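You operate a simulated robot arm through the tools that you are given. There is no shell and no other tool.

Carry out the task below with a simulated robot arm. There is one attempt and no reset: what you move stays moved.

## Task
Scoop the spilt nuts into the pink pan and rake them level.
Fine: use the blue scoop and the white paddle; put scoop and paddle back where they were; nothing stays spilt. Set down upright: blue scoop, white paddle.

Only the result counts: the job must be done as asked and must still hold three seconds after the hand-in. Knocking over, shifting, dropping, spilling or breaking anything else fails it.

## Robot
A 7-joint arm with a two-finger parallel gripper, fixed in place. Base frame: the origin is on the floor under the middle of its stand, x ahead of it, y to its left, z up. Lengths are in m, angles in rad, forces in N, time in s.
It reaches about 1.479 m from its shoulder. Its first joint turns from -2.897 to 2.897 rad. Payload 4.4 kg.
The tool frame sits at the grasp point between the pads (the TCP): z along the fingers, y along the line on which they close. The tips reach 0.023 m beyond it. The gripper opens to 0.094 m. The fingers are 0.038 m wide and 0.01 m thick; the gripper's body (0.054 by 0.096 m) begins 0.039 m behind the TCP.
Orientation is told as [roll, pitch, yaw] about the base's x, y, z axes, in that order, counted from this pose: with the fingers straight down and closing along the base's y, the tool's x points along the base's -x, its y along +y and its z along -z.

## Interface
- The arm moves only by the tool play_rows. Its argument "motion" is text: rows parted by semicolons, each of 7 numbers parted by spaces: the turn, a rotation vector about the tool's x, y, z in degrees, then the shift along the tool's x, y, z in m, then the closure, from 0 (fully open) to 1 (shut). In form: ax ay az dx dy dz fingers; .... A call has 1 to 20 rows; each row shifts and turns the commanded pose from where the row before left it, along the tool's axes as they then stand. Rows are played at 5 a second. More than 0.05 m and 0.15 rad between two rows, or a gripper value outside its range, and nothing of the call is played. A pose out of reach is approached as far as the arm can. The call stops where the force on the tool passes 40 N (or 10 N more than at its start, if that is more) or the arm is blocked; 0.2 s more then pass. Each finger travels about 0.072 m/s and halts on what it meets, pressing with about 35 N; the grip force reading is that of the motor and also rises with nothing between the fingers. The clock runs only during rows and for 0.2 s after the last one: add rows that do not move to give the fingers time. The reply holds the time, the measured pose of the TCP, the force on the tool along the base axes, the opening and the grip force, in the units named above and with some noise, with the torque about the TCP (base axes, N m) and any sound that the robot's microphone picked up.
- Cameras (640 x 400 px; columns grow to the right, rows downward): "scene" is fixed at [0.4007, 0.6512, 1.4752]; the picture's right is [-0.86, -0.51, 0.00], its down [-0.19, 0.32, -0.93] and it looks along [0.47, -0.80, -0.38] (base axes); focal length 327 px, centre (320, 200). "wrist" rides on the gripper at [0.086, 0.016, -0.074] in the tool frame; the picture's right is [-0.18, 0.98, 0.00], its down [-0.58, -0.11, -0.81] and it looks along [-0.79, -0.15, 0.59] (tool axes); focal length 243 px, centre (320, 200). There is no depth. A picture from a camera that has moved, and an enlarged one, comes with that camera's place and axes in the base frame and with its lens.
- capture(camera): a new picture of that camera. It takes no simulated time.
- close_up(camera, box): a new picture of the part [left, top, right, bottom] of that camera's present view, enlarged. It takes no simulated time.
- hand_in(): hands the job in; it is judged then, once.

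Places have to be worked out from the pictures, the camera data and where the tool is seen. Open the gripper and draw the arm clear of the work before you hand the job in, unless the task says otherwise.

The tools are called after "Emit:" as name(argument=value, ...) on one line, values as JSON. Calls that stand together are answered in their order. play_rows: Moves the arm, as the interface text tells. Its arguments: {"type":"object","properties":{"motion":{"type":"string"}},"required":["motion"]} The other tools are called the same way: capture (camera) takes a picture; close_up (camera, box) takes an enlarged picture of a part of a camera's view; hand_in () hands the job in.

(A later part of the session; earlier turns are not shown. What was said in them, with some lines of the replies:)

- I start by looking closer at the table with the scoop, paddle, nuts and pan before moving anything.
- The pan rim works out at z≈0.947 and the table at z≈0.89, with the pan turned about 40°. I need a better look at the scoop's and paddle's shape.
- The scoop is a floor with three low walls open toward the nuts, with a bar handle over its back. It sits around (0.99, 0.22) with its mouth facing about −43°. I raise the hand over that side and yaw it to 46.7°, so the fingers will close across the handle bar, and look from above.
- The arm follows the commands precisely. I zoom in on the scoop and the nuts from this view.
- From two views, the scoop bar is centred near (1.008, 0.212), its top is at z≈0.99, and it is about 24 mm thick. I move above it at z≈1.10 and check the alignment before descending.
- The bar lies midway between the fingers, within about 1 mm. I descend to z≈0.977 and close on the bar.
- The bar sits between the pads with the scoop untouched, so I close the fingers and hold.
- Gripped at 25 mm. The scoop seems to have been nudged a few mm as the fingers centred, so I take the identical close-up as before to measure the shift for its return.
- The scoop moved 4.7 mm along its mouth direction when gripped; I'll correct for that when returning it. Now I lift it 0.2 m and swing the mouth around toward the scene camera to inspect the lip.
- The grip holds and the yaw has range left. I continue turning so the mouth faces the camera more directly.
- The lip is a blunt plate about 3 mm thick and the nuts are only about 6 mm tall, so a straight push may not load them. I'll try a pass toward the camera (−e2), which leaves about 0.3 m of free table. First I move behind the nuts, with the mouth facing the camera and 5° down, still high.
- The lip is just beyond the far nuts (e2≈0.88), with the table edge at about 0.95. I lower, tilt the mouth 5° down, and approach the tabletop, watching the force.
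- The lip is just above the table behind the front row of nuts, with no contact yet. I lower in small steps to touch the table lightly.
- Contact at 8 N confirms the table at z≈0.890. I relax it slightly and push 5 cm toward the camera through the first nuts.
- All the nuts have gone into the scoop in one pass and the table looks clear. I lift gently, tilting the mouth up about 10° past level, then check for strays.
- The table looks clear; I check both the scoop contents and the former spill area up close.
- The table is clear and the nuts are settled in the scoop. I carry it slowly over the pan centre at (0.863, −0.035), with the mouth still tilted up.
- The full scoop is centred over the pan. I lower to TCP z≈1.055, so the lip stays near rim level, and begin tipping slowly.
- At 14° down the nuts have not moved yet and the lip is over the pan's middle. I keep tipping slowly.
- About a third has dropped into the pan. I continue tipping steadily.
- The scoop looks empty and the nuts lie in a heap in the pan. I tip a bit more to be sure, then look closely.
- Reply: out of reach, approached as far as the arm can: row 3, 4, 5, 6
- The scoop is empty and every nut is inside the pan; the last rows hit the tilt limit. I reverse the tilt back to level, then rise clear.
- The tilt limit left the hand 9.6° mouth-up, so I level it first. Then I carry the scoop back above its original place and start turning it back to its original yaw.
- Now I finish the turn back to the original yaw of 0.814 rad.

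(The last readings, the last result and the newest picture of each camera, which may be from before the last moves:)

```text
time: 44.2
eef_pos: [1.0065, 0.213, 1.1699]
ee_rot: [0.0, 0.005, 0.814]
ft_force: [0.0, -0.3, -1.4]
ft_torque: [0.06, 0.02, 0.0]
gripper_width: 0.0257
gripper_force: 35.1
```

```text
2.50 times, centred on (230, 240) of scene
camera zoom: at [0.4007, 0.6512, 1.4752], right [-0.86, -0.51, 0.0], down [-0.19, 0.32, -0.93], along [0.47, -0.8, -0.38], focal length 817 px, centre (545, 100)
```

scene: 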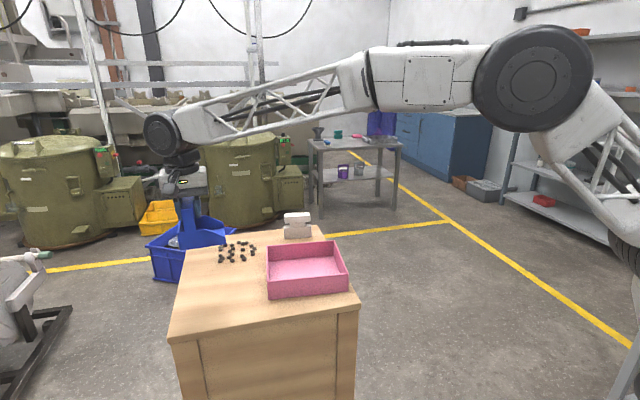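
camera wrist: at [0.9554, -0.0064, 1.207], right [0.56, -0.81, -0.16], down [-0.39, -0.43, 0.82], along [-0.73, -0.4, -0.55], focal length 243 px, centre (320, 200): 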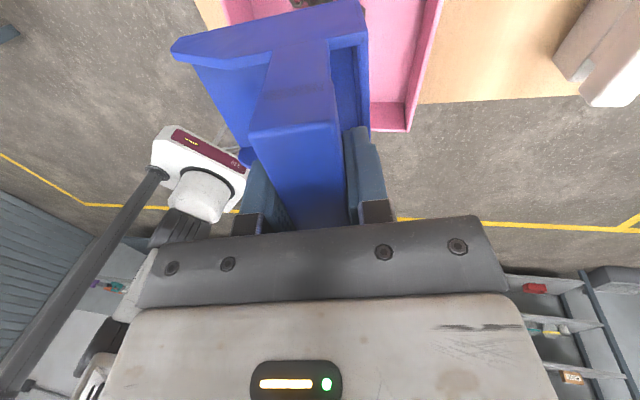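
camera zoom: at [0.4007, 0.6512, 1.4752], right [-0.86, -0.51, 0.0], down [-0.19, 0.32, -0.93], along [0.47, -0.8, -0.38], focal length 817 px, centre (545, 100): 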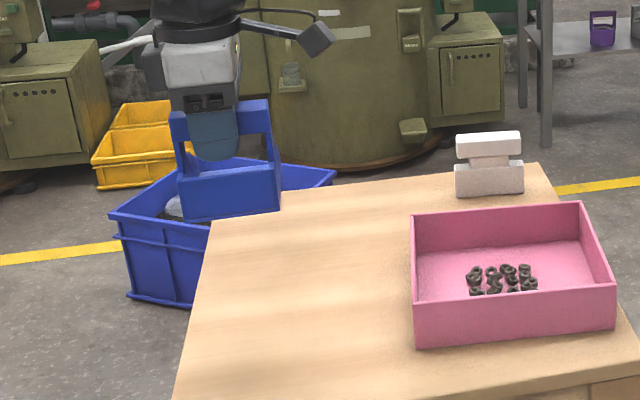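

The pose is within 1 mm of the return target, corrected for the earlier nudge. I descend to just above the table.

Emit:
play_rows(motion="0 0 0 -0.0011 0.0003 0.04 1; 0 0 0 0 0 0.045 1; 0 0 0 0 0 0.045 1; 0 0 0 0 0 0.03 1; 0 0 0 0 0 0.02 1; 0 0 0 0 0 0 1; 0 0 0 0 0 0.004 1; 0 0 0 0 0 0 1")

Emit:
close_up(camera="scene", box=[175, 260, 235, 320])

```text
time: 46.0
eef_pos: [1.0077, 0.2124, 0.987]
ee_rot: [0.0, 0.004, 0.813]
ft_force: [0.1, 0.6, -0.4]
ft_torque: [-0.01, 0.0, -0.01]
gripper_width: 0.0254
gripper_force: 34.7
```

```text
6.67 times, centred on (205, 290) of scene
camera zoom: at [0.4007, 0.6512, 1.4752], right [-0.86, -0.51, 0.0], down [-0.19, 0.32, -0.93], along [0.47, -0.8, -0.38], focal length 2179 px, centre (1087, -400)
```

zoom: 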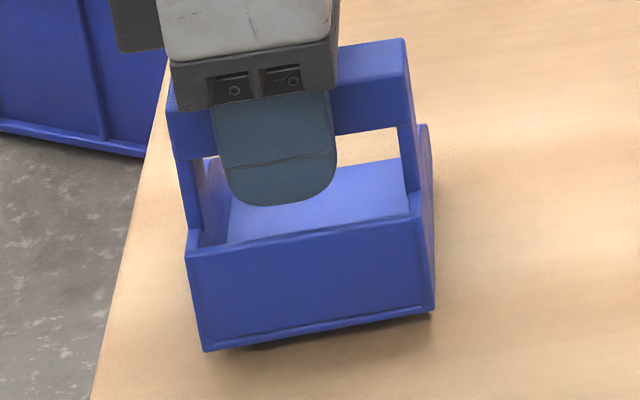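

About 7–8 mm above the table and lining up with the original picture. I lower in small steps until it touches.

Emit:
play_rows(motion="0 0 0 0 0 0.002 1; 0 0 0 0 0 0.002 1; 0 0 0 0 0 0.0015 1; 0 0 0 0 0 0.001 1; 0 0 0 0 0 0 1")

```text
time: 47.2
eef_pos: [1.0047, 0.2127, 0.9796]
ee_rot: [-0.001, 0.006, 0.813]
ft_force: [-0.2, 0.0, -0.6]
ft_torque: [-0.01, 0.02, 0.01]
gripper_width: 0.0253
gripper_force: 35.4
```

Emit:
play_rows(motion="0 0 0 0 0 0.001 1; 0 0 0 0 0 0 1")

Emit:
close_up(camera="scene", box=[175, 260, 235, 320])

```text
time: 47.8
eef_pos: [1.0066, 0.2124, 0.9796]
ee_rot: [0.0, 0.006, 0.815]
ft_force: [-1.3, -0.6, 6.3]
ft_torque: [0.17, -0.1, -0.03]
gripper_width: 0.0257
gripper_force: 35.0
```

```text
6.67 times, centred on (205, 290) of scene
camera zoom: at [0.4007, 0.6512, 1.4752], right [-0.86, -0.51, 0.0], down [-0.19, 0.32, -0.93], along [0.47, -0.8, -0.38], focal length 2179 px, centre (1087, -400)
```

zoom: 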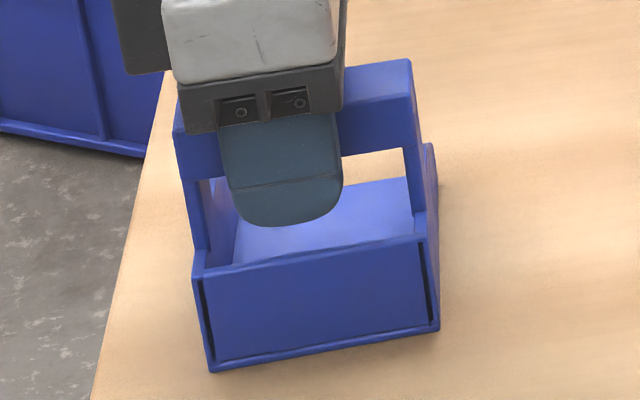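

The scoop is down, within about 2 mm of its original outline. I relieve the pressure slightly, open the fingers and back straight up.

Emit:
play_rows(motion="0 0 0 0 0 -0.0006 1; 0 0 0 0 0 0 0.5; 0 0 0 0 0 0 0; 0 0 0 0 0 0 0; 0 0 0 0 0 0 0; 0 0 0 0 0 -0.03 0; 0 0 0 0 0 -0.045 0; 0 0 0 0 0 -0.045 0; 0 0 0 0 0 -0.045 0; 0 0 0 0 0 -0.045 0; 0 0 0 0 0 0 0")

Emit:
close_up(camera="scene", box=[175, 260, 235, 320])

Emit:
close_up(camera="scene", box=[275, 205, 325, 245])

Emit:
capture(camera="wrist")

```text
time: 50.2
eef_pos: [1.0095, 0.2142, 1.1918]
ee_rot: [-0.001, 0.005, 0.812]
ft_force: [0.4, -0.8, -0.9]
ft_torque: [0.01, 0.0, -0.04]
gripper_width: 0.0941
gripper_force: 0.0
```

```text
6.67 times, centred on (205, 290) of scene
camera zoom: at [0.4007, 0.6512, 1.4752], right [-0.86, -0.51, 0.0], down [-0.19, 0.32, -0.93], along [0.47, -0.8, -0.38], focal length 2179 px, centre (1087, -400)
```

zoom: 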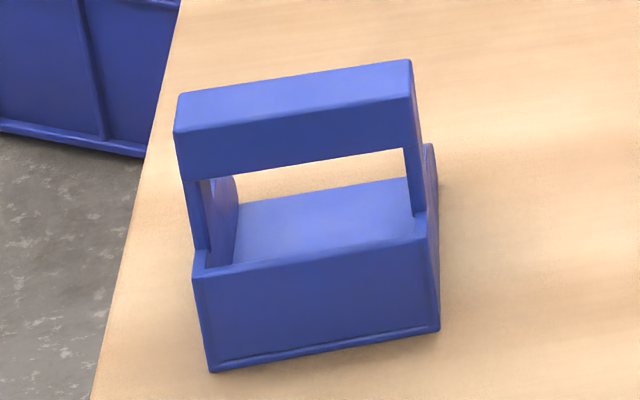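

```text
10.00 times, centred on (300, 225) of scene
camera zoom: at [0.4007, 0.6512, 1.4752], right [-0.86, -0.51, 0.0], down [-0.19, 0.32, -0.93], along [0.47, -0.8, -0.38], focal length 3269 px, centre (520, -50)
```

zoom: 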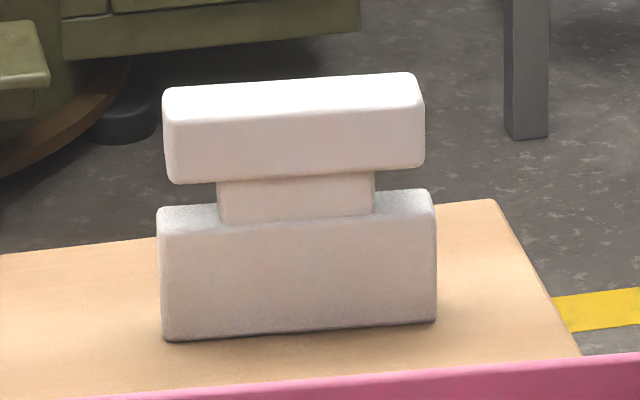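

```text
taken
camera wrist: at [0.939, 0.1613, 1.266], right [-0.59, 0.81, 0.0], down [0.48, 0.35, 0.8], along [0.65, 0.47, -0.6], focal length 243 px, centre (320, 200)
```

wrist: 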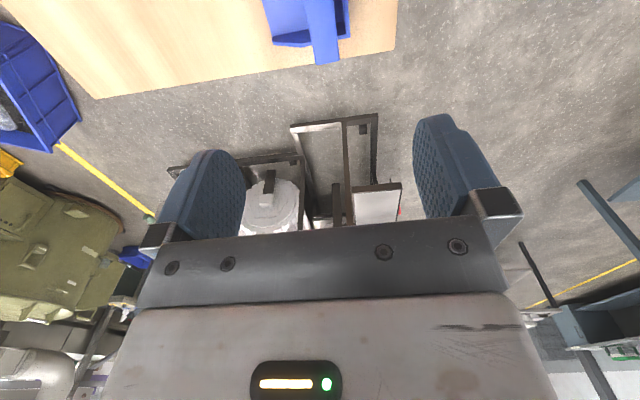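

The scoop is back upright within 2 mm of its start. Now the paddle: I turn the hand to about 38°, square to the paddle's bar, and move to view it from the robot side.

Emit:
play_rows(motion="0 0 8.5 0 0 0 0; 0 0 0 0.0389 -0.0277 0.0038 0; 0 0 0 0.0389 -0.0277 0.0038 0; 0 0 0 0.0389 -0.0277 0.0038 0; 0 0 0 0.0389 -0.0277 0.0038 0; 0 0 0 0.0389 -0.0277 0.0038 0; 0 0 0 0.0389 -0.0277 0.0038 0; 0 0 0 0.0389 -0.0277 0.0038 0; 0 0 0 0.0389 -0.0277 0.0038 0; 0 0 0 0.0389 -0.0277 0.0038 0; 0 0 0 0.0389 -0.0277 0.0038 0; 0 0 0 0.0389 -0.0277 0.0038 0; 0 0 0 0 0 0 0; 0 0 0 0 0 0 0")

Emit:
capture(camera="wrist")

Emit:
capture(camera="scene")

```text
time: 53.2
eef_pos: [0.859, -0.2897, 1.149]
ee_rot: [-0.002, 0.004, 0.664]
ft_force: [0.6, -0.3, 0.6]
ft_torque: [-0.04, 0.0, -0.01]
gripper_width: 0.0939
gripper_force: 0.0
```

```text
taken
camera wrist: at [0.7814, -0.3323, 1.2235], right [-0.46, 0.89, 0.0], down [0.53, 0.28, 0.8], along [0.71, 0.37, -0.6], focal length 243 px, centre (320, 200)
```

wrist: 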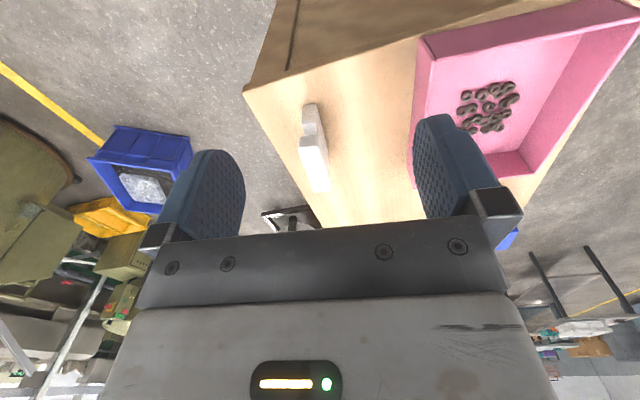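

```text
taken
```

scene: 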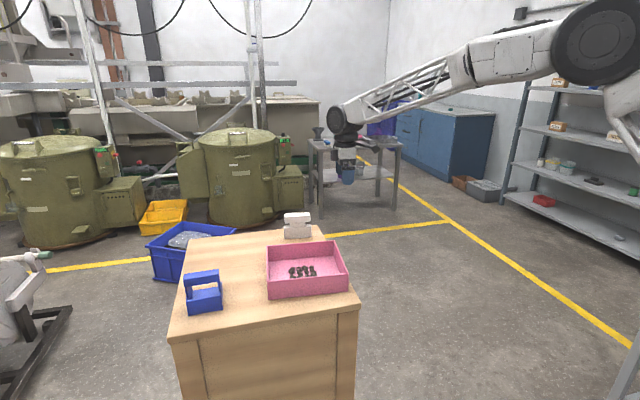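

Emit:
close_up(camera="wrist", box=[280, 90, 350, 200])

Emit:
close_up(camera="wrist", box=[400, 20, 600, 190])

```text
3.64 times, centred on (315, 145) of wrist
camera zoom: at [0.7814, -0.3323, 1.2235], right [-0.46, 0.89, 0.0], down [0.53, 0.28, 0.8], along [0.71, 0.37, -0.6], focal length 882 px, centre (338, 400)
```

zoom: 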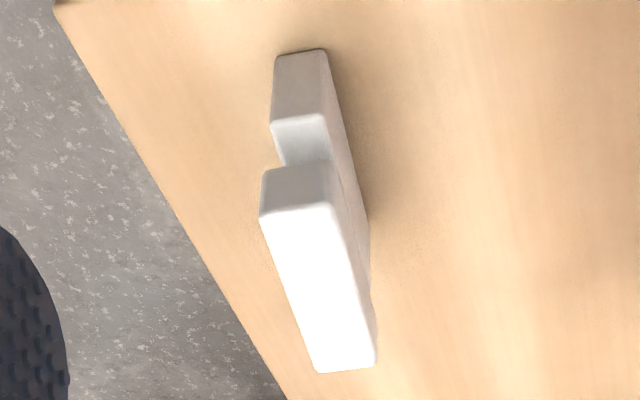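

```text
2.35 times, centred on (500, 105) of wrist
camera zoom: at [0.7814, -0.3323, 1.2235], right [-0.46, 0.89, 0.0], down [0.53, 0.28, 0.8], along [0.71, 0.37, -0.6], focal length 571 px, centre (-104, 424)
```

zoom: 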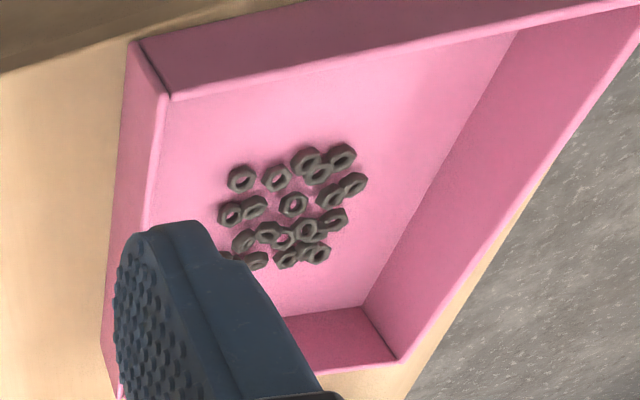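

The paddle's grip bar is centred near (1.012, −0.2195), with its top at z≈0.983, 25 mm thick and about 39° yaw. I move above it.

Emit:
play_rows(motion="0 0 -0.7 -0.041 -0.0098 0.0123 0; 0 0 0 -0.041 -0.0098 0.0123 0; 0 0 0 -0.041 -0.0098 0.0123 0; 0 0 0 -0.041 -0.0098 0.0123 0; 0 0 0 0 0 0 0")

Emit:
capture(camera="wrist")

Emit:
close_up(camera="scene", box=[250, 150, 360, 300])

```text
time: 54.4
eef_pos: [1.0116, -0.2134, 1.1004]
ee_rot: [-0.002, 0.005, 0.676]
ft_force: [0.0, 0.5, -0.6]
ft_torque: [0.01, 0.0, 0.02]
gripper_width: 0.0944
gripper_force: 0.0
```

```text
taken
camera wrist: at [0.9354, -0.2562, 1.1742], right [-0.47, 0.88, 0.0], down [0.52, 0.28, 0.8], along [0.71, 0.38, -0.6], focal length 243 px, centre (320, 200)
```

wrist: 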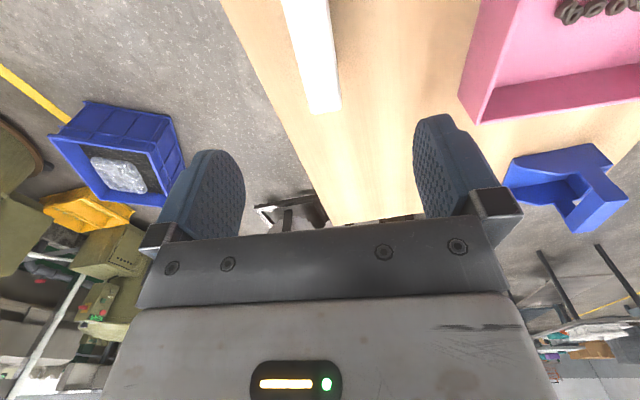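

```text
2.67 times, centred on (305, 225) of scene
camera zoom: at [0.4007, 0.6512, 1.4752], right [-0.86, -0.51, 0.0], down [-0.19, 0.32, -0.93], along [0.47, -0.8, -0.38], focal length 872 px, centre (360, 133)
```

zoom: 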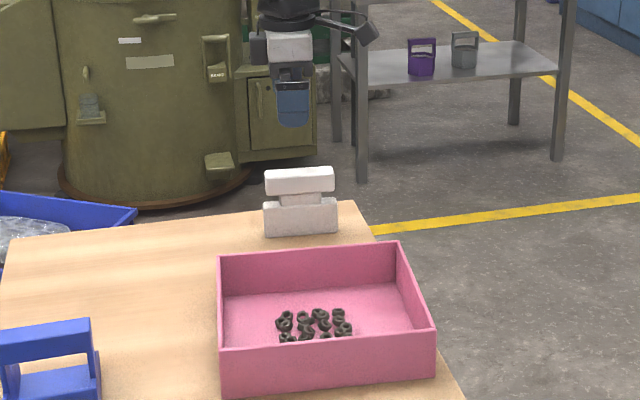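

Emit:
close_up(camera="wrist", box=[270, 0, 370, 120])

Emit:
play_rows(motion="0 0 0 0 0 0 0")

```text
3.33 times, centred on (320, 60) of wrist
camera zoom: at [0.9354, -0.2562, 1.1742], right [-0.47, 0.88, 0.0], down [0.52, 0.28, 0.8], along [0.71, 0.38, -0.6], focal length 809 px, centre (320, 667)
```

zoom: 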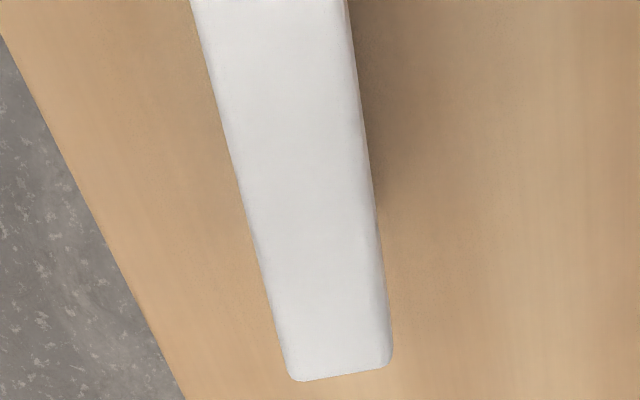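

```text
time: 54.8
eef_pos: [1.0118, -0.2148, 1.1007]
ee_rot: [-0.001, 0.006, 0.677]
ft_force: [-0.8, 0.3, 0.4]
ft_torque: [-0.01, 0.04, 0.01]
gripper_width: 0.0939
gripper_force: 0.0
```

The bar runs parallel to the fingers' plane, off by only about 2.5 mm in y and 6 mm along its length. I correct that and the small pitch error, then descend to z≈0.973.

Emit:
play_rows(motion="0 -0.34 0 0.006 -0.0025 0.03 0; 0 0 0 0 0 0.035 0; 0 0 0 0 0 0.035 0; 0 0 0 0 0 0.0275 0; 0 0 0 0 0 0 0")

Emit:
capture(camera="wrist")

Emit:
close_up(camera="scene", box=[275, 205, 325, 245])

```text
time: 56.0
eef_pos: [1.0067, -0.2226, 0.9722]
ee_rot: [0.001, 0.0, 0.676]
ft_force: [0.1, 0.6, 0.1]
ft_torque: [0.0, 0.02, 0.04]
gripper_width: 0.0939
gripper_force: 0.0
```

```text
taken
camera wrist: at [0.9301, -0.2655, 1.0454], right [-0.47, 0.88, 0.0], down [0.52, 0.28, 0.81], along [0.71, 0.38, -0.59], focal length 243 px, centre (320, 200)
```

wrist: 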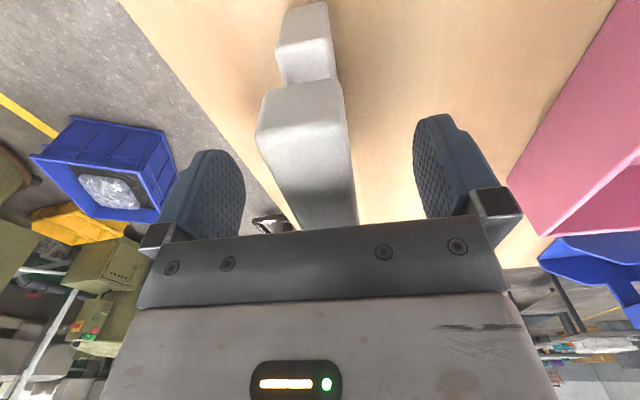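

```text
10.00 times, centred on (300, 225) of scene
camera zoom: at [0.4007, 0.6512, 1.4752], right [-0.86, -0.51, 0.0], down [-0.19, 0.32, -0.93], along [0.47, -0.8, -0.38], focal length 3269 px, centre (520, -50)
```

zoom: 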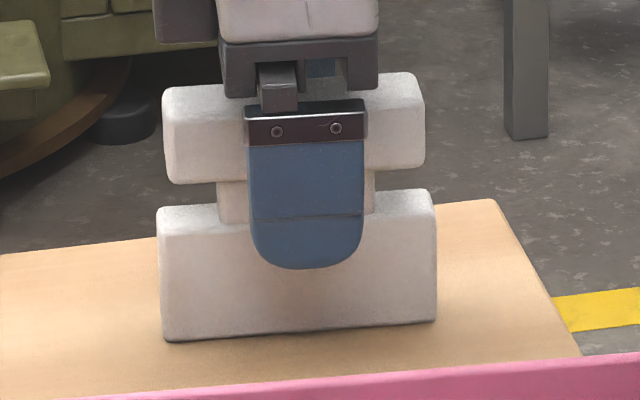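

The bar is centred within about 1.5 mm and the tips are below it, clear of the blade. I trim and close.

Emit:
play_rows(motion="0 0 0 0 0.0012 0 0; 0 0 0 0 0 0 0.5; 0 0 0 0 0 0 0.7; 0 0 0 0 0 0 1; 0 0 0 0 0 0 1; 0 0 0 0 0 0 1; 0 0 0 0 0 0 1")

Emit:
close_up(camera="scene", box=[275, 205, 325, 245])

```text
time: 57.6
eef_pos: [1.0055, -0.2225, 0.9716]
ee_rot: [-0.002, 0.001, 0.678]
ft_force: [-0.5, -0.3, 0.2]
ft_torque: [0.0, 0.0, -0.02]
gripper_width: 0.0274
gripper_force: 34.7
```

```text
10.00 times, centred on (300, 225) of scene
camera zoom: at [0.4007, 0.6512, 1.4752], right [-0.86, -0.51, 0.0], down [-0.19, 0.32, -0.93], along [0.47, -0.8, -0.38], focal length 3269 px, centre (520, -50)
```

zoom: 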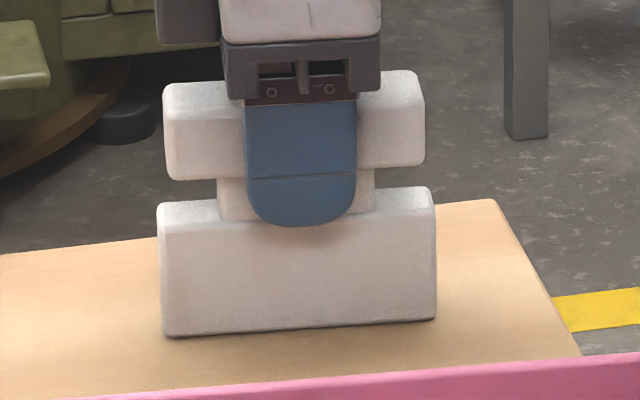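

The paddle is firmly held (27 mm), nudged only about 1.5 mm. I lift it and carry it over the far side of the pan to look at the heap before raking.

Emit:
play_rows(motion="0 0 0 0 0 -0.02 1; 0 0 0 0 0 -0.04 1; 0 0 0 0 0 -0.045 1; 0 0 0 0 0 -0.045 1; 0 0 0 -0.0038 0.0372 0 1; 0 0 0 -0.0038 0.0372 0 1; 0 0 0 -0.0038 0.0372 0 1; 0 0 0 -0.0038 0.0372 0 1; 0 0 0 -0.0038 0.0372 0 1; 0 0 0 0 0 0 1")

Emit:
capture(camera="wrist")

Emit:
close_up(camera="scene", box=[250, 190, 370, 310])

```text
time: 59.8
eef_pos: [0.9075, -0.0638, 1.1213]
ee_rot: [-0.003, -0.003, 0.677]
ft_force: [-1.1, -0.3, -0.8]
ft_torque: [0.06, -0.04, -0.01]
gripper_width: 0.0277
gripper_force: 35.2
```

```text
taken
camera wrist: at [0.8303, -0.1069, 1.1947], right [-0.47, 0.88, 0.0], down [0.52, 0.28, 0.81], along [0.71, 0.38, -0.59], focal length 243 px, centre (320, 200)
```

wrist: 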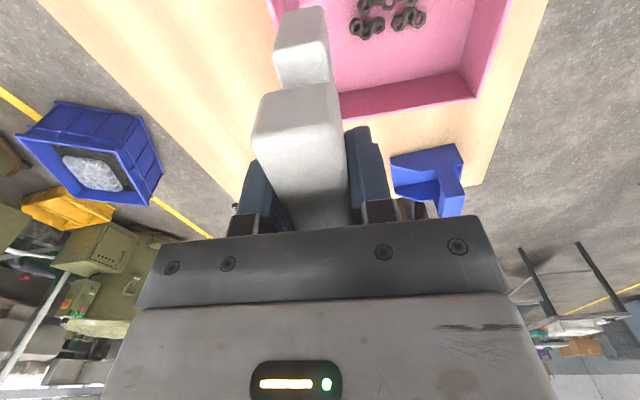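

```text
3.33 times, centred on (310, 250) of scene
camera zoom: at [0.4007, 0.6512, 1.4752], right [-0.86, -0.51, 0.0], down [-0.19, 0.32, -0.93], along [0.47, -0.8, -0.38], focal length 1090 px, centre (353, 33)
```

zoom: 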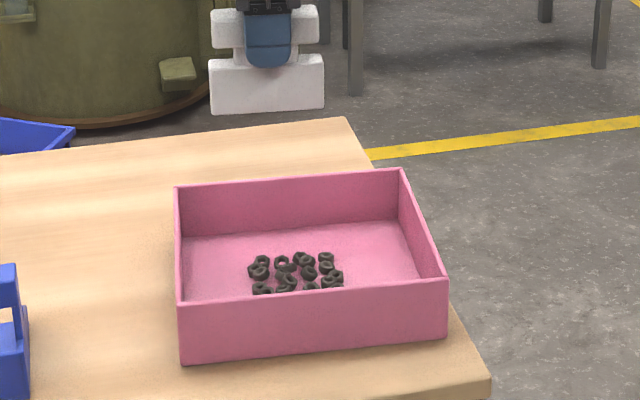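

The paddle hangs over the far side of the pan, clear of walls and heap. I lower the blade to about 9 mm above the pan floor, skimming the nuts' height, and check before stroking.

Emit:
play_rows(motion="0 0 0 0 0 0.04 1; 0 0 0 0 0 0.04 1; 0 0 0 0 0 0.035 1; 0 0 0 0 0 0.021 1; 0 0 0 0 0 0 1")

Emit:
close_up(camera="scene", box=[250, 190, 370, 310])

Emit:
capture(camera="wrist")

```text
time: 61.0
eef_pos: [0.9088, -0.063, 0.9869]
ee_rot: [-0.001, -0.001, 0.679]
ft_force: [0.5, 1.1, -1.0]
ft_torque: [0.04, 0.04, 0.0]
gripper_width: 0.0275
gripper_force: 35.7
```

```text
3.33 times, centred on (310, 250) of scene
camera zoom: at [0.4007, 0.6512, 1.4752], right [-0.86, -0.51, 0.0], down [-0.19, 0.32, -0.93], along [0.47, -0.8, -0.38], focal length 1090 px, centre (353, 33)
```

zoom: 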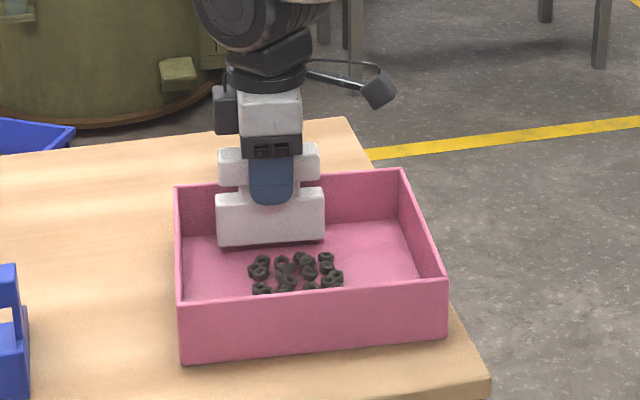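

```text
taken
camera wrist: at [0.8309, -0.1064, 1.06], right [-0.47, 0.88, 0.0], down [0.52, 0.28, 0.81], along [0.71, 0.38, -0.59], focal length 243 px, centre (320, 200)
```

wrist: 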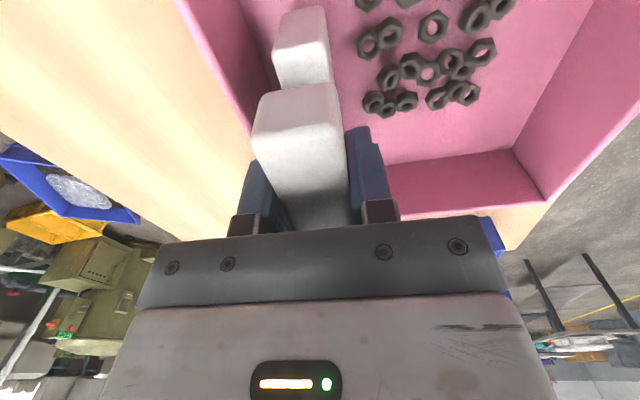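

Emit:
close_up(camera="wrist", box=[330, 0, 530, 130])

Emit:
close_up(camera="scene", box=[285, 255, 330, 285])

```text
3.08 times, centred on (430, 65) of wrist
camera zoom: at [0.8309, -0.1064, 1.06], right [-0.47, 0.88, 0.0], down [0.52, 0.28, 0.81], along [0.71, 0.38, -0.59], focal length 746 px, centre (-18, 615)
```

zoom: 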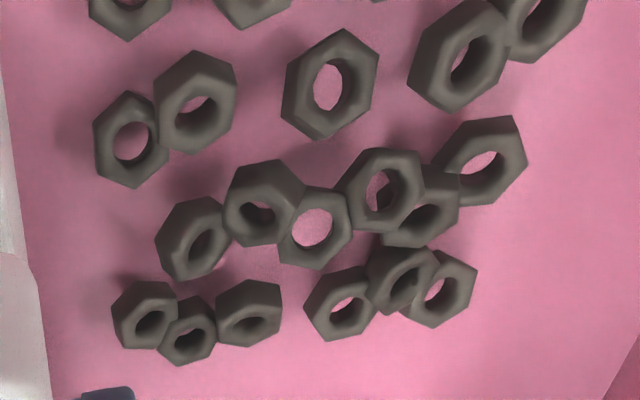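

```text
13.33 times, centred on (308, 270) of scene
camera zoom: at [0.4007, 0.6512, 1.4752], right [-0.86, -0.51, 0.0], down [-0.19, 0.32, -0.93], along [0.47, -0.8, -0.38], focal length 4358 px, centre (487, -733)
```

zoom: 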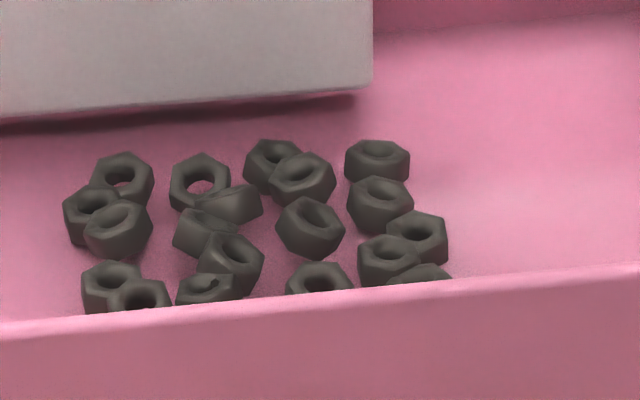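

Some nuts lie tilted on each other. I lower 2 mm more and drag the blade across the heap toward the camera side, about 11 cm in 1 cm rows.

Emit:
play_rows(motion="0 0 0 0 0 0.002 1; 0 0 0 0 0.01 0 1; 0 0 0 0 0.01 0 1; 0 0 0 0 0.01 0 1; 0 0 0 0 0.01 0 1; 0 0 0 0 0.01 0 1; 0 0 0 0 0 0 1")

Emit:
close_up(camera="scene", box=[250, 190, 370, 310])

Emit:
capture(camera="wrist")

```text
time: 62.6
eef_pos: [0.8737, -0.0281, 0.9831]
ee_rot: [-0.002, -0.002, 0.678]
ft_force: [-0.3, 0.2, -1.6]
ft_torque: [0.0, 0.03, 0.02]
gripper_width: 0.0276
gripper_force: 35.3
```

```text
3.33 times, centred on (310, 250) of scene
camera zoom: at [0.4007, 0.6512, 1.4752], right [-0.86, -0.51, 0.0], down [-0.19, 0.32, -0.93], along [0.47, -0.8, -0.38], focal length 1090 px, centre (353, 33)
```

zoom: 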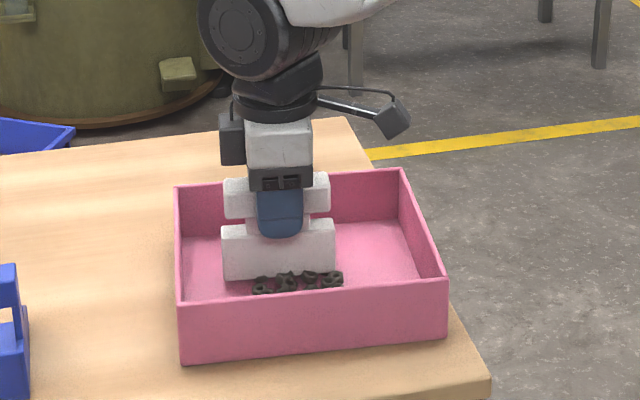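

```text
taken
camera wrist: at [0.797, -0.0698, 1.0564], right [-0.47, 0.88, 0.0], down [0.52, 0.28, 0.81], along [0.71, 0.38, -0.59], focal length 243 px, centre (320, 200)
```

wrist: 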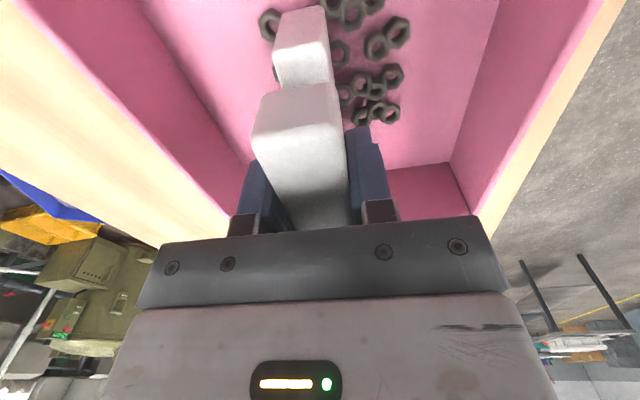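

The blade skims over the nuts with little force. I continue the stroke to the near side.

Emit:
play_rows(motion="0 0 0 0 0.01 0 1; 0 0 0 0 0.01 0 1; 0 0 0 0 0.01 0 1; 0 0 0 0 0.01 0 1; 0 0 0 0 0.01 0 1; 0 0 0 0 0.01 0 1; 0 0 0 0 0 0 1")

Emit:
close_up(camera="scene", box=[250, 190, 370, 310])

Emit:
capture(camera="wrist")

```text
time: 64.2
eef_pos: [0.8354, 0.0199, 0.9841]
ee_rot: [-0.001, -0.002, 0.678]
ft_force: [0.6, -0.3, -0.7]
ft_torque: [0.01, -0.02, 0.02]
gripper_width: 0.0276
gripper_force: 34.7
```

```text
3.33 times, centred on (310, 250) of scene
camera zoom: at [0.4007, 0.6512, 1.4752], right [-0.86, -0.51, 0.0], down [-0.19, 0.32, -0.93], along [0.47, -0.8, -0.38], focal length 1090 px, centre (353, 33)
```

zoom: 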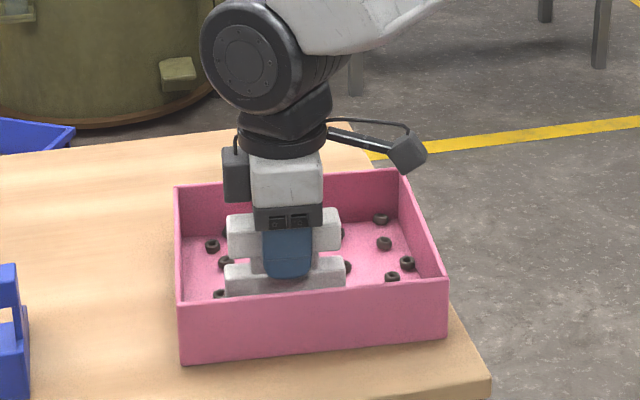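

```text
taken
camera wrist: at [0.7583, -0.0227, 1.0567], right [-0.47, 0.88, 0.0], down [0.52, 0.28, 0.81], along [0.71, 0.38, -0.59], focal length 243 px, centre (320, 200)
```

wrist: 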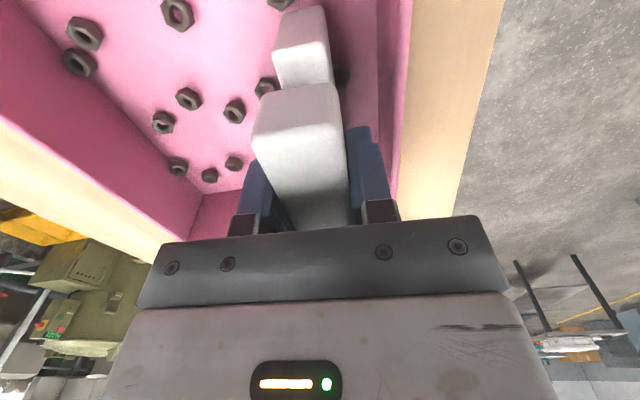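

The stroke has spread the nuts evenly across the pan floor. I lift the paddle straight up and check.

Emit:
play_rows(motion="0 0 0 0 0 -0.01 1; 0 0 0 0 0 -0.03 1; 0 0 0 0 0 -0.045 1; 0 0 0 0 0 -0.045 1; 0 0 0 0 0 0 1")

Emit:
close_up(camera="scene", box=[260, 230, 360, 310])

Emit:
capture(camera="wrist")

```text
time: 65.4
eef_pos: [0.8345, 0.0194, 1.1137]
ee_rot: [-0.004, -0.002, 0.678]
ft_force: [-0.1, -0.3, -1.0]
ft_torque: [0.0, 0.01, 0.01]
gripper_width: 0.0274
gripper_force: 34.8
```

```text
5.00 times, centred on (310, 270) of scene
camera zoom: at [0.4007, 0.6512, 1.4752], right [-0.86, -0.51, 0.0], down [-0.19, 0.32, -0.93], along [0.47, -0.8, -0.38], focal length 1634 px, centre (370, -150)
```

zoom: 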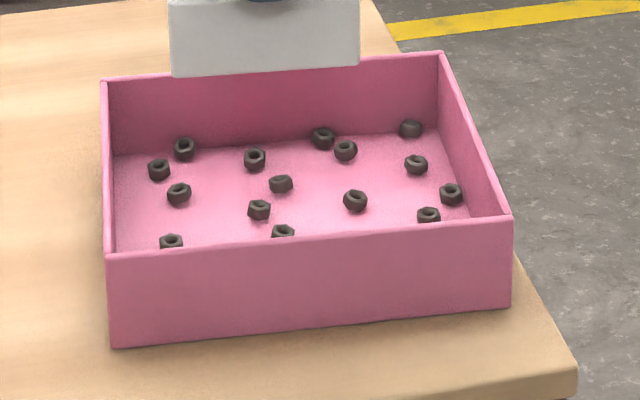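

```text
taken
camera wrist: at [0.7577, -0.0238, 1.1872], right [-0.47, 0.88, 0.0], down [0.52, 0.28, 0.81], along [0.71, 0.38, -0.59], focal length 243 px, centre (320, 200)
```

wrist: 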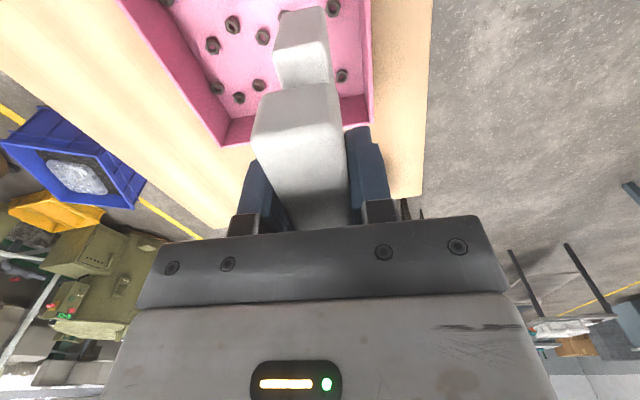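

All nuts now lie in a single, even layer in the pan. I carry the paddle back above its original spot.

Emit:
play_rows(motion="0 0 0 0.0024 -0.0368 0 1; 0 0 0 0.0024 -0.0368 0 1; 0 0 0 0.0024 -0.0368 0 1; 0 0 0 0.0024 -0.0368 0 1; 0 0 0 0.0024 -0.0368 0 1; 0 0 0 0.0024 -0.0368 0 1; 0 0 0 0.0024 -0.0368 0 1; 0 0 0 0.0022 -0.0369 0 1; 0 0 0 0 0 0 1; 0 0 0 0 0 0.04 1; 0 0 0 0 0 0.045 1; 0 0 0 0 0 0.035 1; 0 0 0 0 0 0.012 1; 0 0 0 0 0 0 1")

Emit:
close_up(camera="scene", box=[275, 205, 325, 245])

```text
time: 68.4
eef_pos: [1.0068, -0.2223, 0.9818]
ee_rot: [-0.002, -0.001, 0.675]
ft_force: [-0.2, -0.2, -0.3]
ft_torque: [-0.01, -0.01, -0.02]
gripper_width: 0.0275
gripper_force: 35.7
```

```text
10.00 times, centred on (300, 225) of scene
camera zoom: at [0.4007, 0.6512, 1.4752], right [-0.86, -0.51, 0.0], down [-0.19, 0.32, -0.93], along [0.47, -0.8, -0.38], focal length 3269 px, centre (520, -50)
```

zoom: 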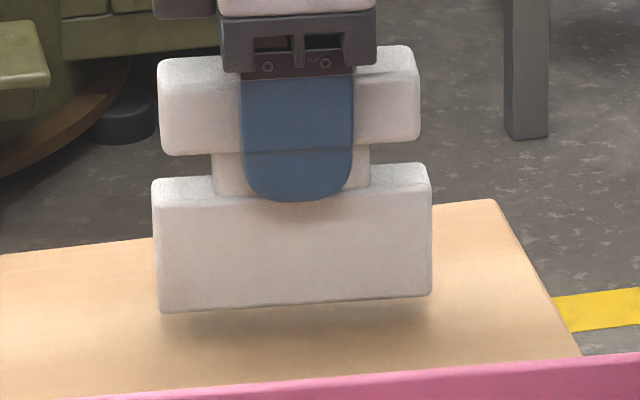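

It is about 10 mm above its old footprint, and about 2 mm left of it in the picture. I trim that and lower slowly.

Emit:
play_rows(motion="0 0 0 0.0018 0 0.003 1; 0 0 0 0 0 0.003 1; 0 0 0 0 0 0.0015 1; 0 0 0 0 0 0.001 1; 0 0 0 0 0 0 1")

Emit:
close_up(camera="scene", box=[275, 205, 325, 245])

```text
time: 69.6
eef_pos: [1.0042, -0.2245, 0.9743]
ee_rot: [-0.002, 0.001, 0.677]
ft_force: [-0.2, -0.2, -0.5]
ft_torque: [0.02, 0.03, 0.03]
gripper_width: 0.0276
gripper_force: 35.0
```

```text
10.00 times, centred on (300, 225) of scene
camera zoom: at [0.4007, 0.6512, 1.4752], right [-0.86, -0.51, 0.0], down [-0.19, 0.32, -0.93], along [0.47, -0.8, -0.38], focal length 3269 px, centre (520, -50)
```

zoom: 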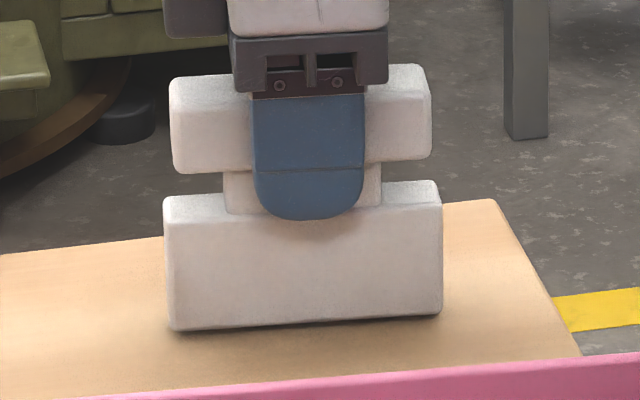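

Emit:
play_rows(motion="0 0 0 -0.0015 0 0.001 1; 0 0 0 0 0 0.001 1; 0 0 0 0 0 0 1")

Emit:
close_up(camera="scene", box=[275, 205, 325, 245])

```text
time: 70.4
eef_pos: [1.0063, -0.2226, 0.9733]
ee_rot: [-0.001, 0.001, 0.678]
ft_force: [0.0, -0.5, -0.6]
ft_torque: [-0.02, 0.02, 0.0]
gripper_width: 0.0276
gripper_force: 34.6
```

```text
10.00 times, centred on (300, 225) of scene
camera zoom: at [0.4007, 0.6512, 1.4752], right [-0.86, -0.51, 0.0], down [-0.19, 0.32, -0.93], along [0.47, -0.8, -0.38], focal length 3269 px, centre (520, -50)
```

zoom: 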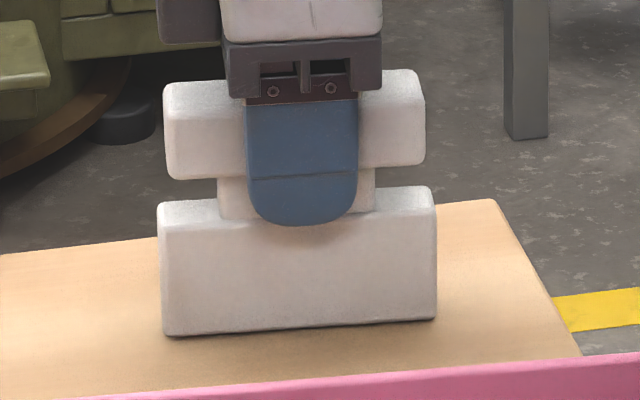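

The outline now matches the original picture almost exactly. I lower the last millimetre to touch.

Emit:
play_rows(motion="0 0 0 0 0.0005 0.001 1; 0 0 0 0 0 0 1")

```text
time: 71.0
eef_pos: [1.005, -0.2218, 0.9718]
ee_rot: [-0.002, -0.002, 0.677]
ft_force: [-0.8, 0.3, 2.5]
ft_torque: [-0.09, 0.18, -0.01]
gripper_width: 0.0276
gripper_force: 34.9
```

Light contact (2.5 N) at the original grip height. I release, wait for the fingers to open, and rise straight up.

Emit:
play_rows(motion="0 0 0 0 0 0 0.6; 0 0 0 0 0 0 0.3; 0 0 0 0 0 0 0; 0 0 0 0 0 0 0; 0 0 0 0 0 0 0; 0 0 0 0 0 -0.03 0; 0 0 0 0 0 -0.045 0; 0 0 0 0 0 -0.045 0; 0 0 0 0 0 -0.045 0; 0 0 0 0 0 -0.045 0; 0 0 0 0 0 -0.04 0; 0 0 0 0 0 0 0")

Emit:
close_up(camera="scene", box=[275, 205, 325, 245])

Emit:
capture(camera="wrist")

```text
time: 73.6
eef_pos: [1.0053, -0.2187, 1.2191]
ee_rot: [-0.001, 0.0, 0.678]
ft_force: [-0.7, -0.7, 0.3]
ft_torque: [0.02, 0.0, 0.0]
gripper_width: 0.0937
gripper_force: 0.0
```

```text
10.00 times, centred on (300, 225) of scene
camera zoom: at [0.4007, 0.6512, 1.4752], right [-0.86, -0.51, 0.0], down [-0.19, 0.32, -0.93], along [0.47, -0.8, -0.38], focal length 3269 px, centre (520, -50)
```

zoom: 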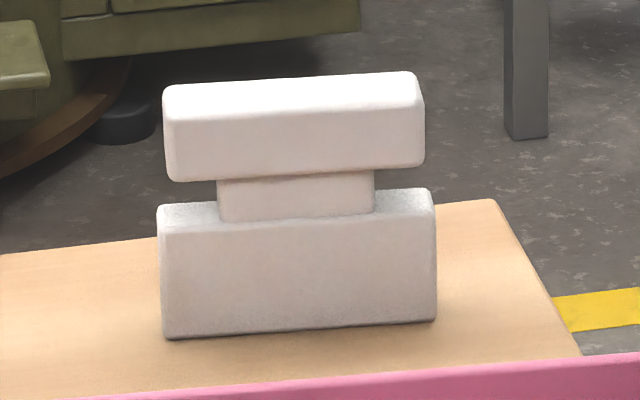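

```text
taken
camera wrist: at [0.9287, -0.2617, 1.2919], right [-0.47, 0.88, 0.0], down [0.52, 0.28, 0.81], along [0.71, 0.38, -0.59], focal length 243 px, centre (320, 200)
```

wrist: 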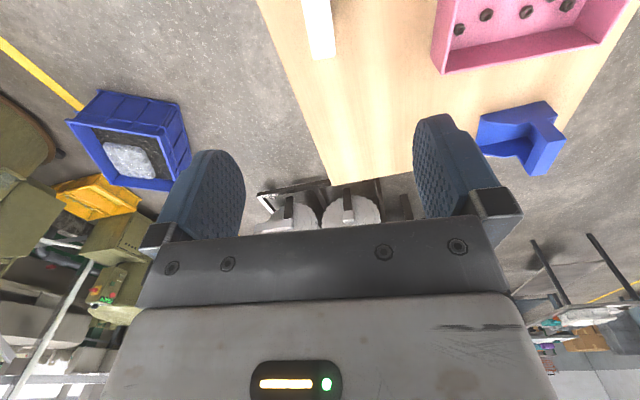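

The paddle stands upright exactly where it was. I draw the arm back toward the robot to its start pose area and inspect everything.

Emit:
play_rows(motion="0 0 0 0.0258 0.0368 -0.0063 0; 0 0 0 0.0258 0.0368 -0.0063 0; 0 0 0 0.0258 0.0368 -0.0063 0; 0 0 0 0.0258 0.0368 -0.0063 0; 0 0 0 0.0258 0.0368 -0.0063 0; 0 0 0 0.0258 0.0368 -0.0063 0; 0 0 0 0.0258 0.0368 -0.0063 0; 0 0 0 0.0258 0.0368 -0.0063 0; 0 0 7.76 0 0 0 0; 0 0 7.76 0 0 0 0; 0 0 7.76 0 0 0 0; 0 0 7.76 0 0 0 0; 0 0 7.76 0 0 0 0; 0 0 0 0.04 0.02 0 0; 0 0 0 0.04 0.02 0 0; 0 0 0 0 0 0 0")

Emit:
capture(camera="scene")

Emit:
capture(camera="wrist")

```text
time: 77.0
eef_pos: [0.5772, -0.0798, 1.2717]
ee_rot: [-0.002, -0.001, 0.001]
ft_force: [-0.4, -0.5, 1.5]
ft_torque: [-0.01, 0.02, -0.01]
gripper_width: 0.094
gripper_force: 0.1
```

```text
taken
```

scene: 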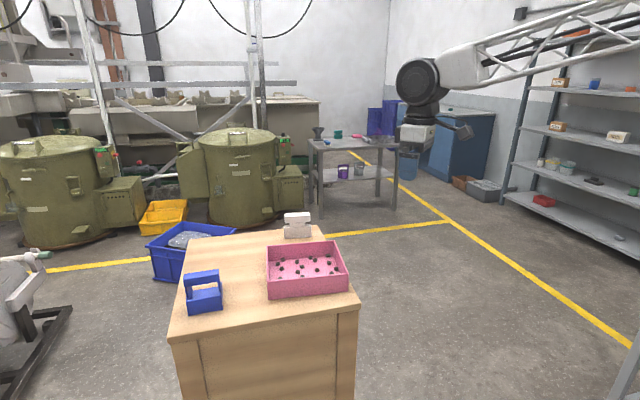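

```text
taken
camera wrist: at [0.493, -0.0654, 1.3443], right [0.18, 0.98, 0.0], down [0.58, -0.11, 0.81], along [0.79, -0.15, -0.59], focal length 243 px, centre (320, 200)
```

wrist: 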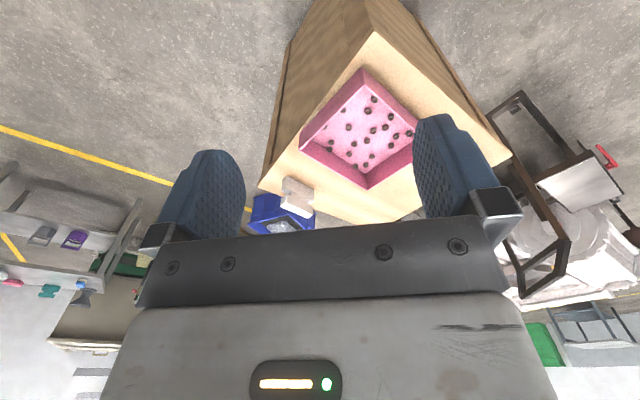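

Emit:
close_up(camera="wrist", box=[280, 50, 430, 210])

Emit:
close_up(camera="scene", box=[160, 200, 370, 330])

```text
2.50 times, centred on (355, 130) of wrist
camera zoom: at [0.493, -0.0654, 1.3443], right [0.18, 0.98, 0.0], down [0.58, -0.11, 0.81], along [0.79, -0.15, -0.59], focal length 606 px, centre (232, 375)
```

zoom: 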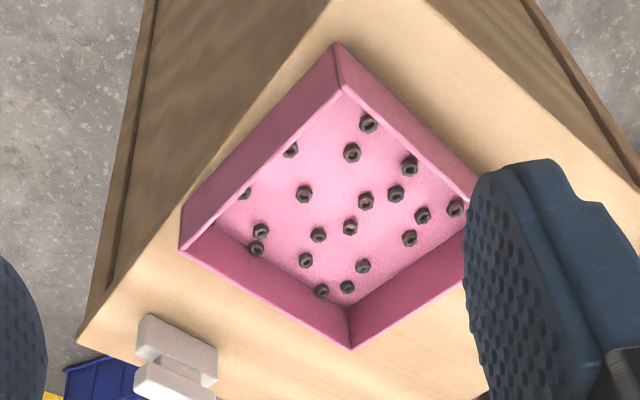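

```text
3.05 times, centred on (265, 265) of scene
camera zoom: at [0.4007, 0.6512, 1.4752], right [-0.86, -0.51, 0.0], down [-0.19, 0.32, -0.93], along [0.47, -0.8, -0.38], focal length 996 px, centre (488, 2)
```

zoom: 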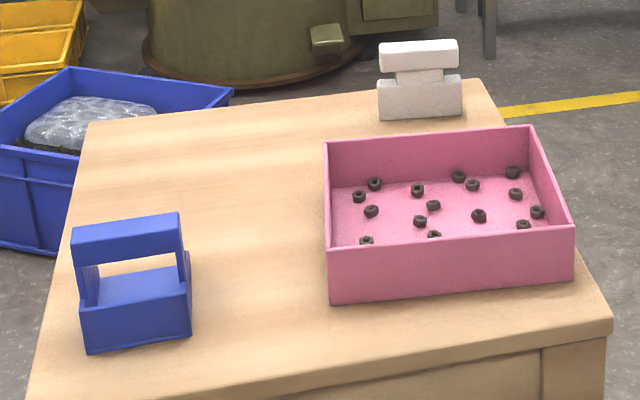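

Nineteen nuts are visible and some pan floor is hidden by the near walls. I raise and tilt the camera downward for a full count.

Emit:
play_rows(motion="0 0 0 -0.031 0.0125 -0.02 0; 0 0 0 -0.031 0.0125 -0.02 0; 0 0 0 -0.031 0.0125 -0.02 0; 0 0 0 -0.031 0.0125 -0.02 0; 0 8 0 0 0 0 0; 0 8 0 0 0 0 0; 0 8 0 0 0 0 0; 0 8 0 0 0 0 0; 0 0 0 0 0 0 0")

Emit:
capture(camera="wrist")

```text
time: 79.0
eef_pos: [0.7019, -0.0307, 1.3515]
ee_rot: [-0.002, 0.56, 0.0]
ft_force: [-0.6, 0.2, 0.2]
ft_torque: [0.01, 0.0, 0.04]
gripper_width: 0.0941
gripper_force: 0.1
```

```text
taken
camera wrist: at [0.6693, -0.0168, 1.4589], right [0.16, 0.98, -0.1], down [0.92, -0.11, 0.38], along [0.36, -0.15, -0.92], focal length 243 px, centre (320, 200)
```

wrist: 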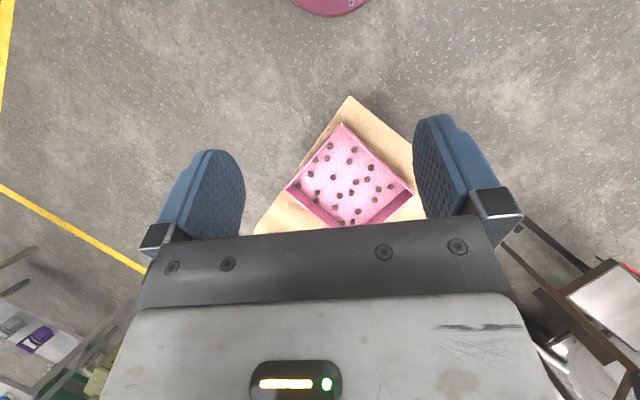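

Emit:
close_up(camera="wrist", box=[280, 115, 420, 235])

Emit:
close_up(camera="wrist", box=[245, 90, 430, 235])

```text
3.33 times, centred on (350, 175) of wrist
camera zoom: at [0.6693, -0.0168, 1.4589], right [0.16, 0.98, -0.1], down [0.92, -0.11, 0.38], along [0.36, -0.15, -0.92], focal length 809 px, centre (220, 283)
```

zoom: 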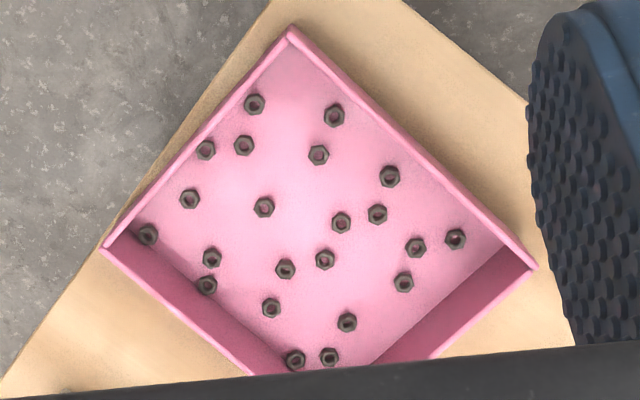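

```text
2.76 times, centred on (338, 162) of wrist
camera zoom: at [0.6693, -0.0168, 1.4589], right [0.16, 0.98, -0.1], down [0.92, -0.11, 0.38], along [0.36, -0.15, -0.92], focal length 669 px, centre (272, 303)
```

zoom: 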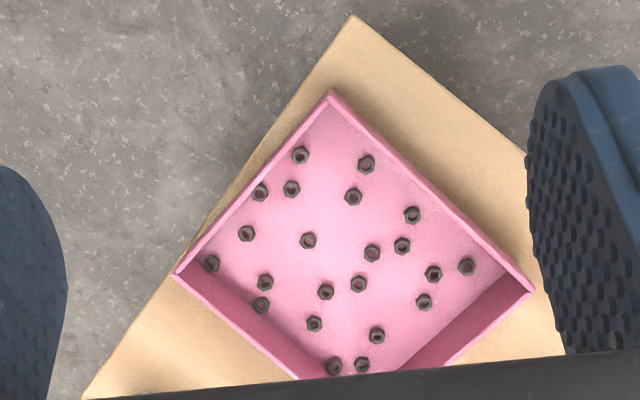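

All 22 nuts are in the pan in a single level layer. The table is clear, the scoop and paddle stand upright in their places, and the open gripper is high and clear. I hand the job in.

Emit:
hand_in()

```text
The job is handed in.
```

I scooped the nuts into the pink pan, raked them level, and handed the job in. No verdict came back with the hand-in.

- **Nuts:** before handing in I counted 22 nuts in the pan, all lying in a single even layer. That matches the 22 I counted on the table at the start. I saw none left on the table.
- **Blue scoop:** it is upright and about 2 mm from where it started.
- **White paddle:** it is upright and matches its starting outline in the picture.
- **Pan:** it looks unmoved in the before and after pictures.
- **Arm:** the gripper is open and raised clear of the work.
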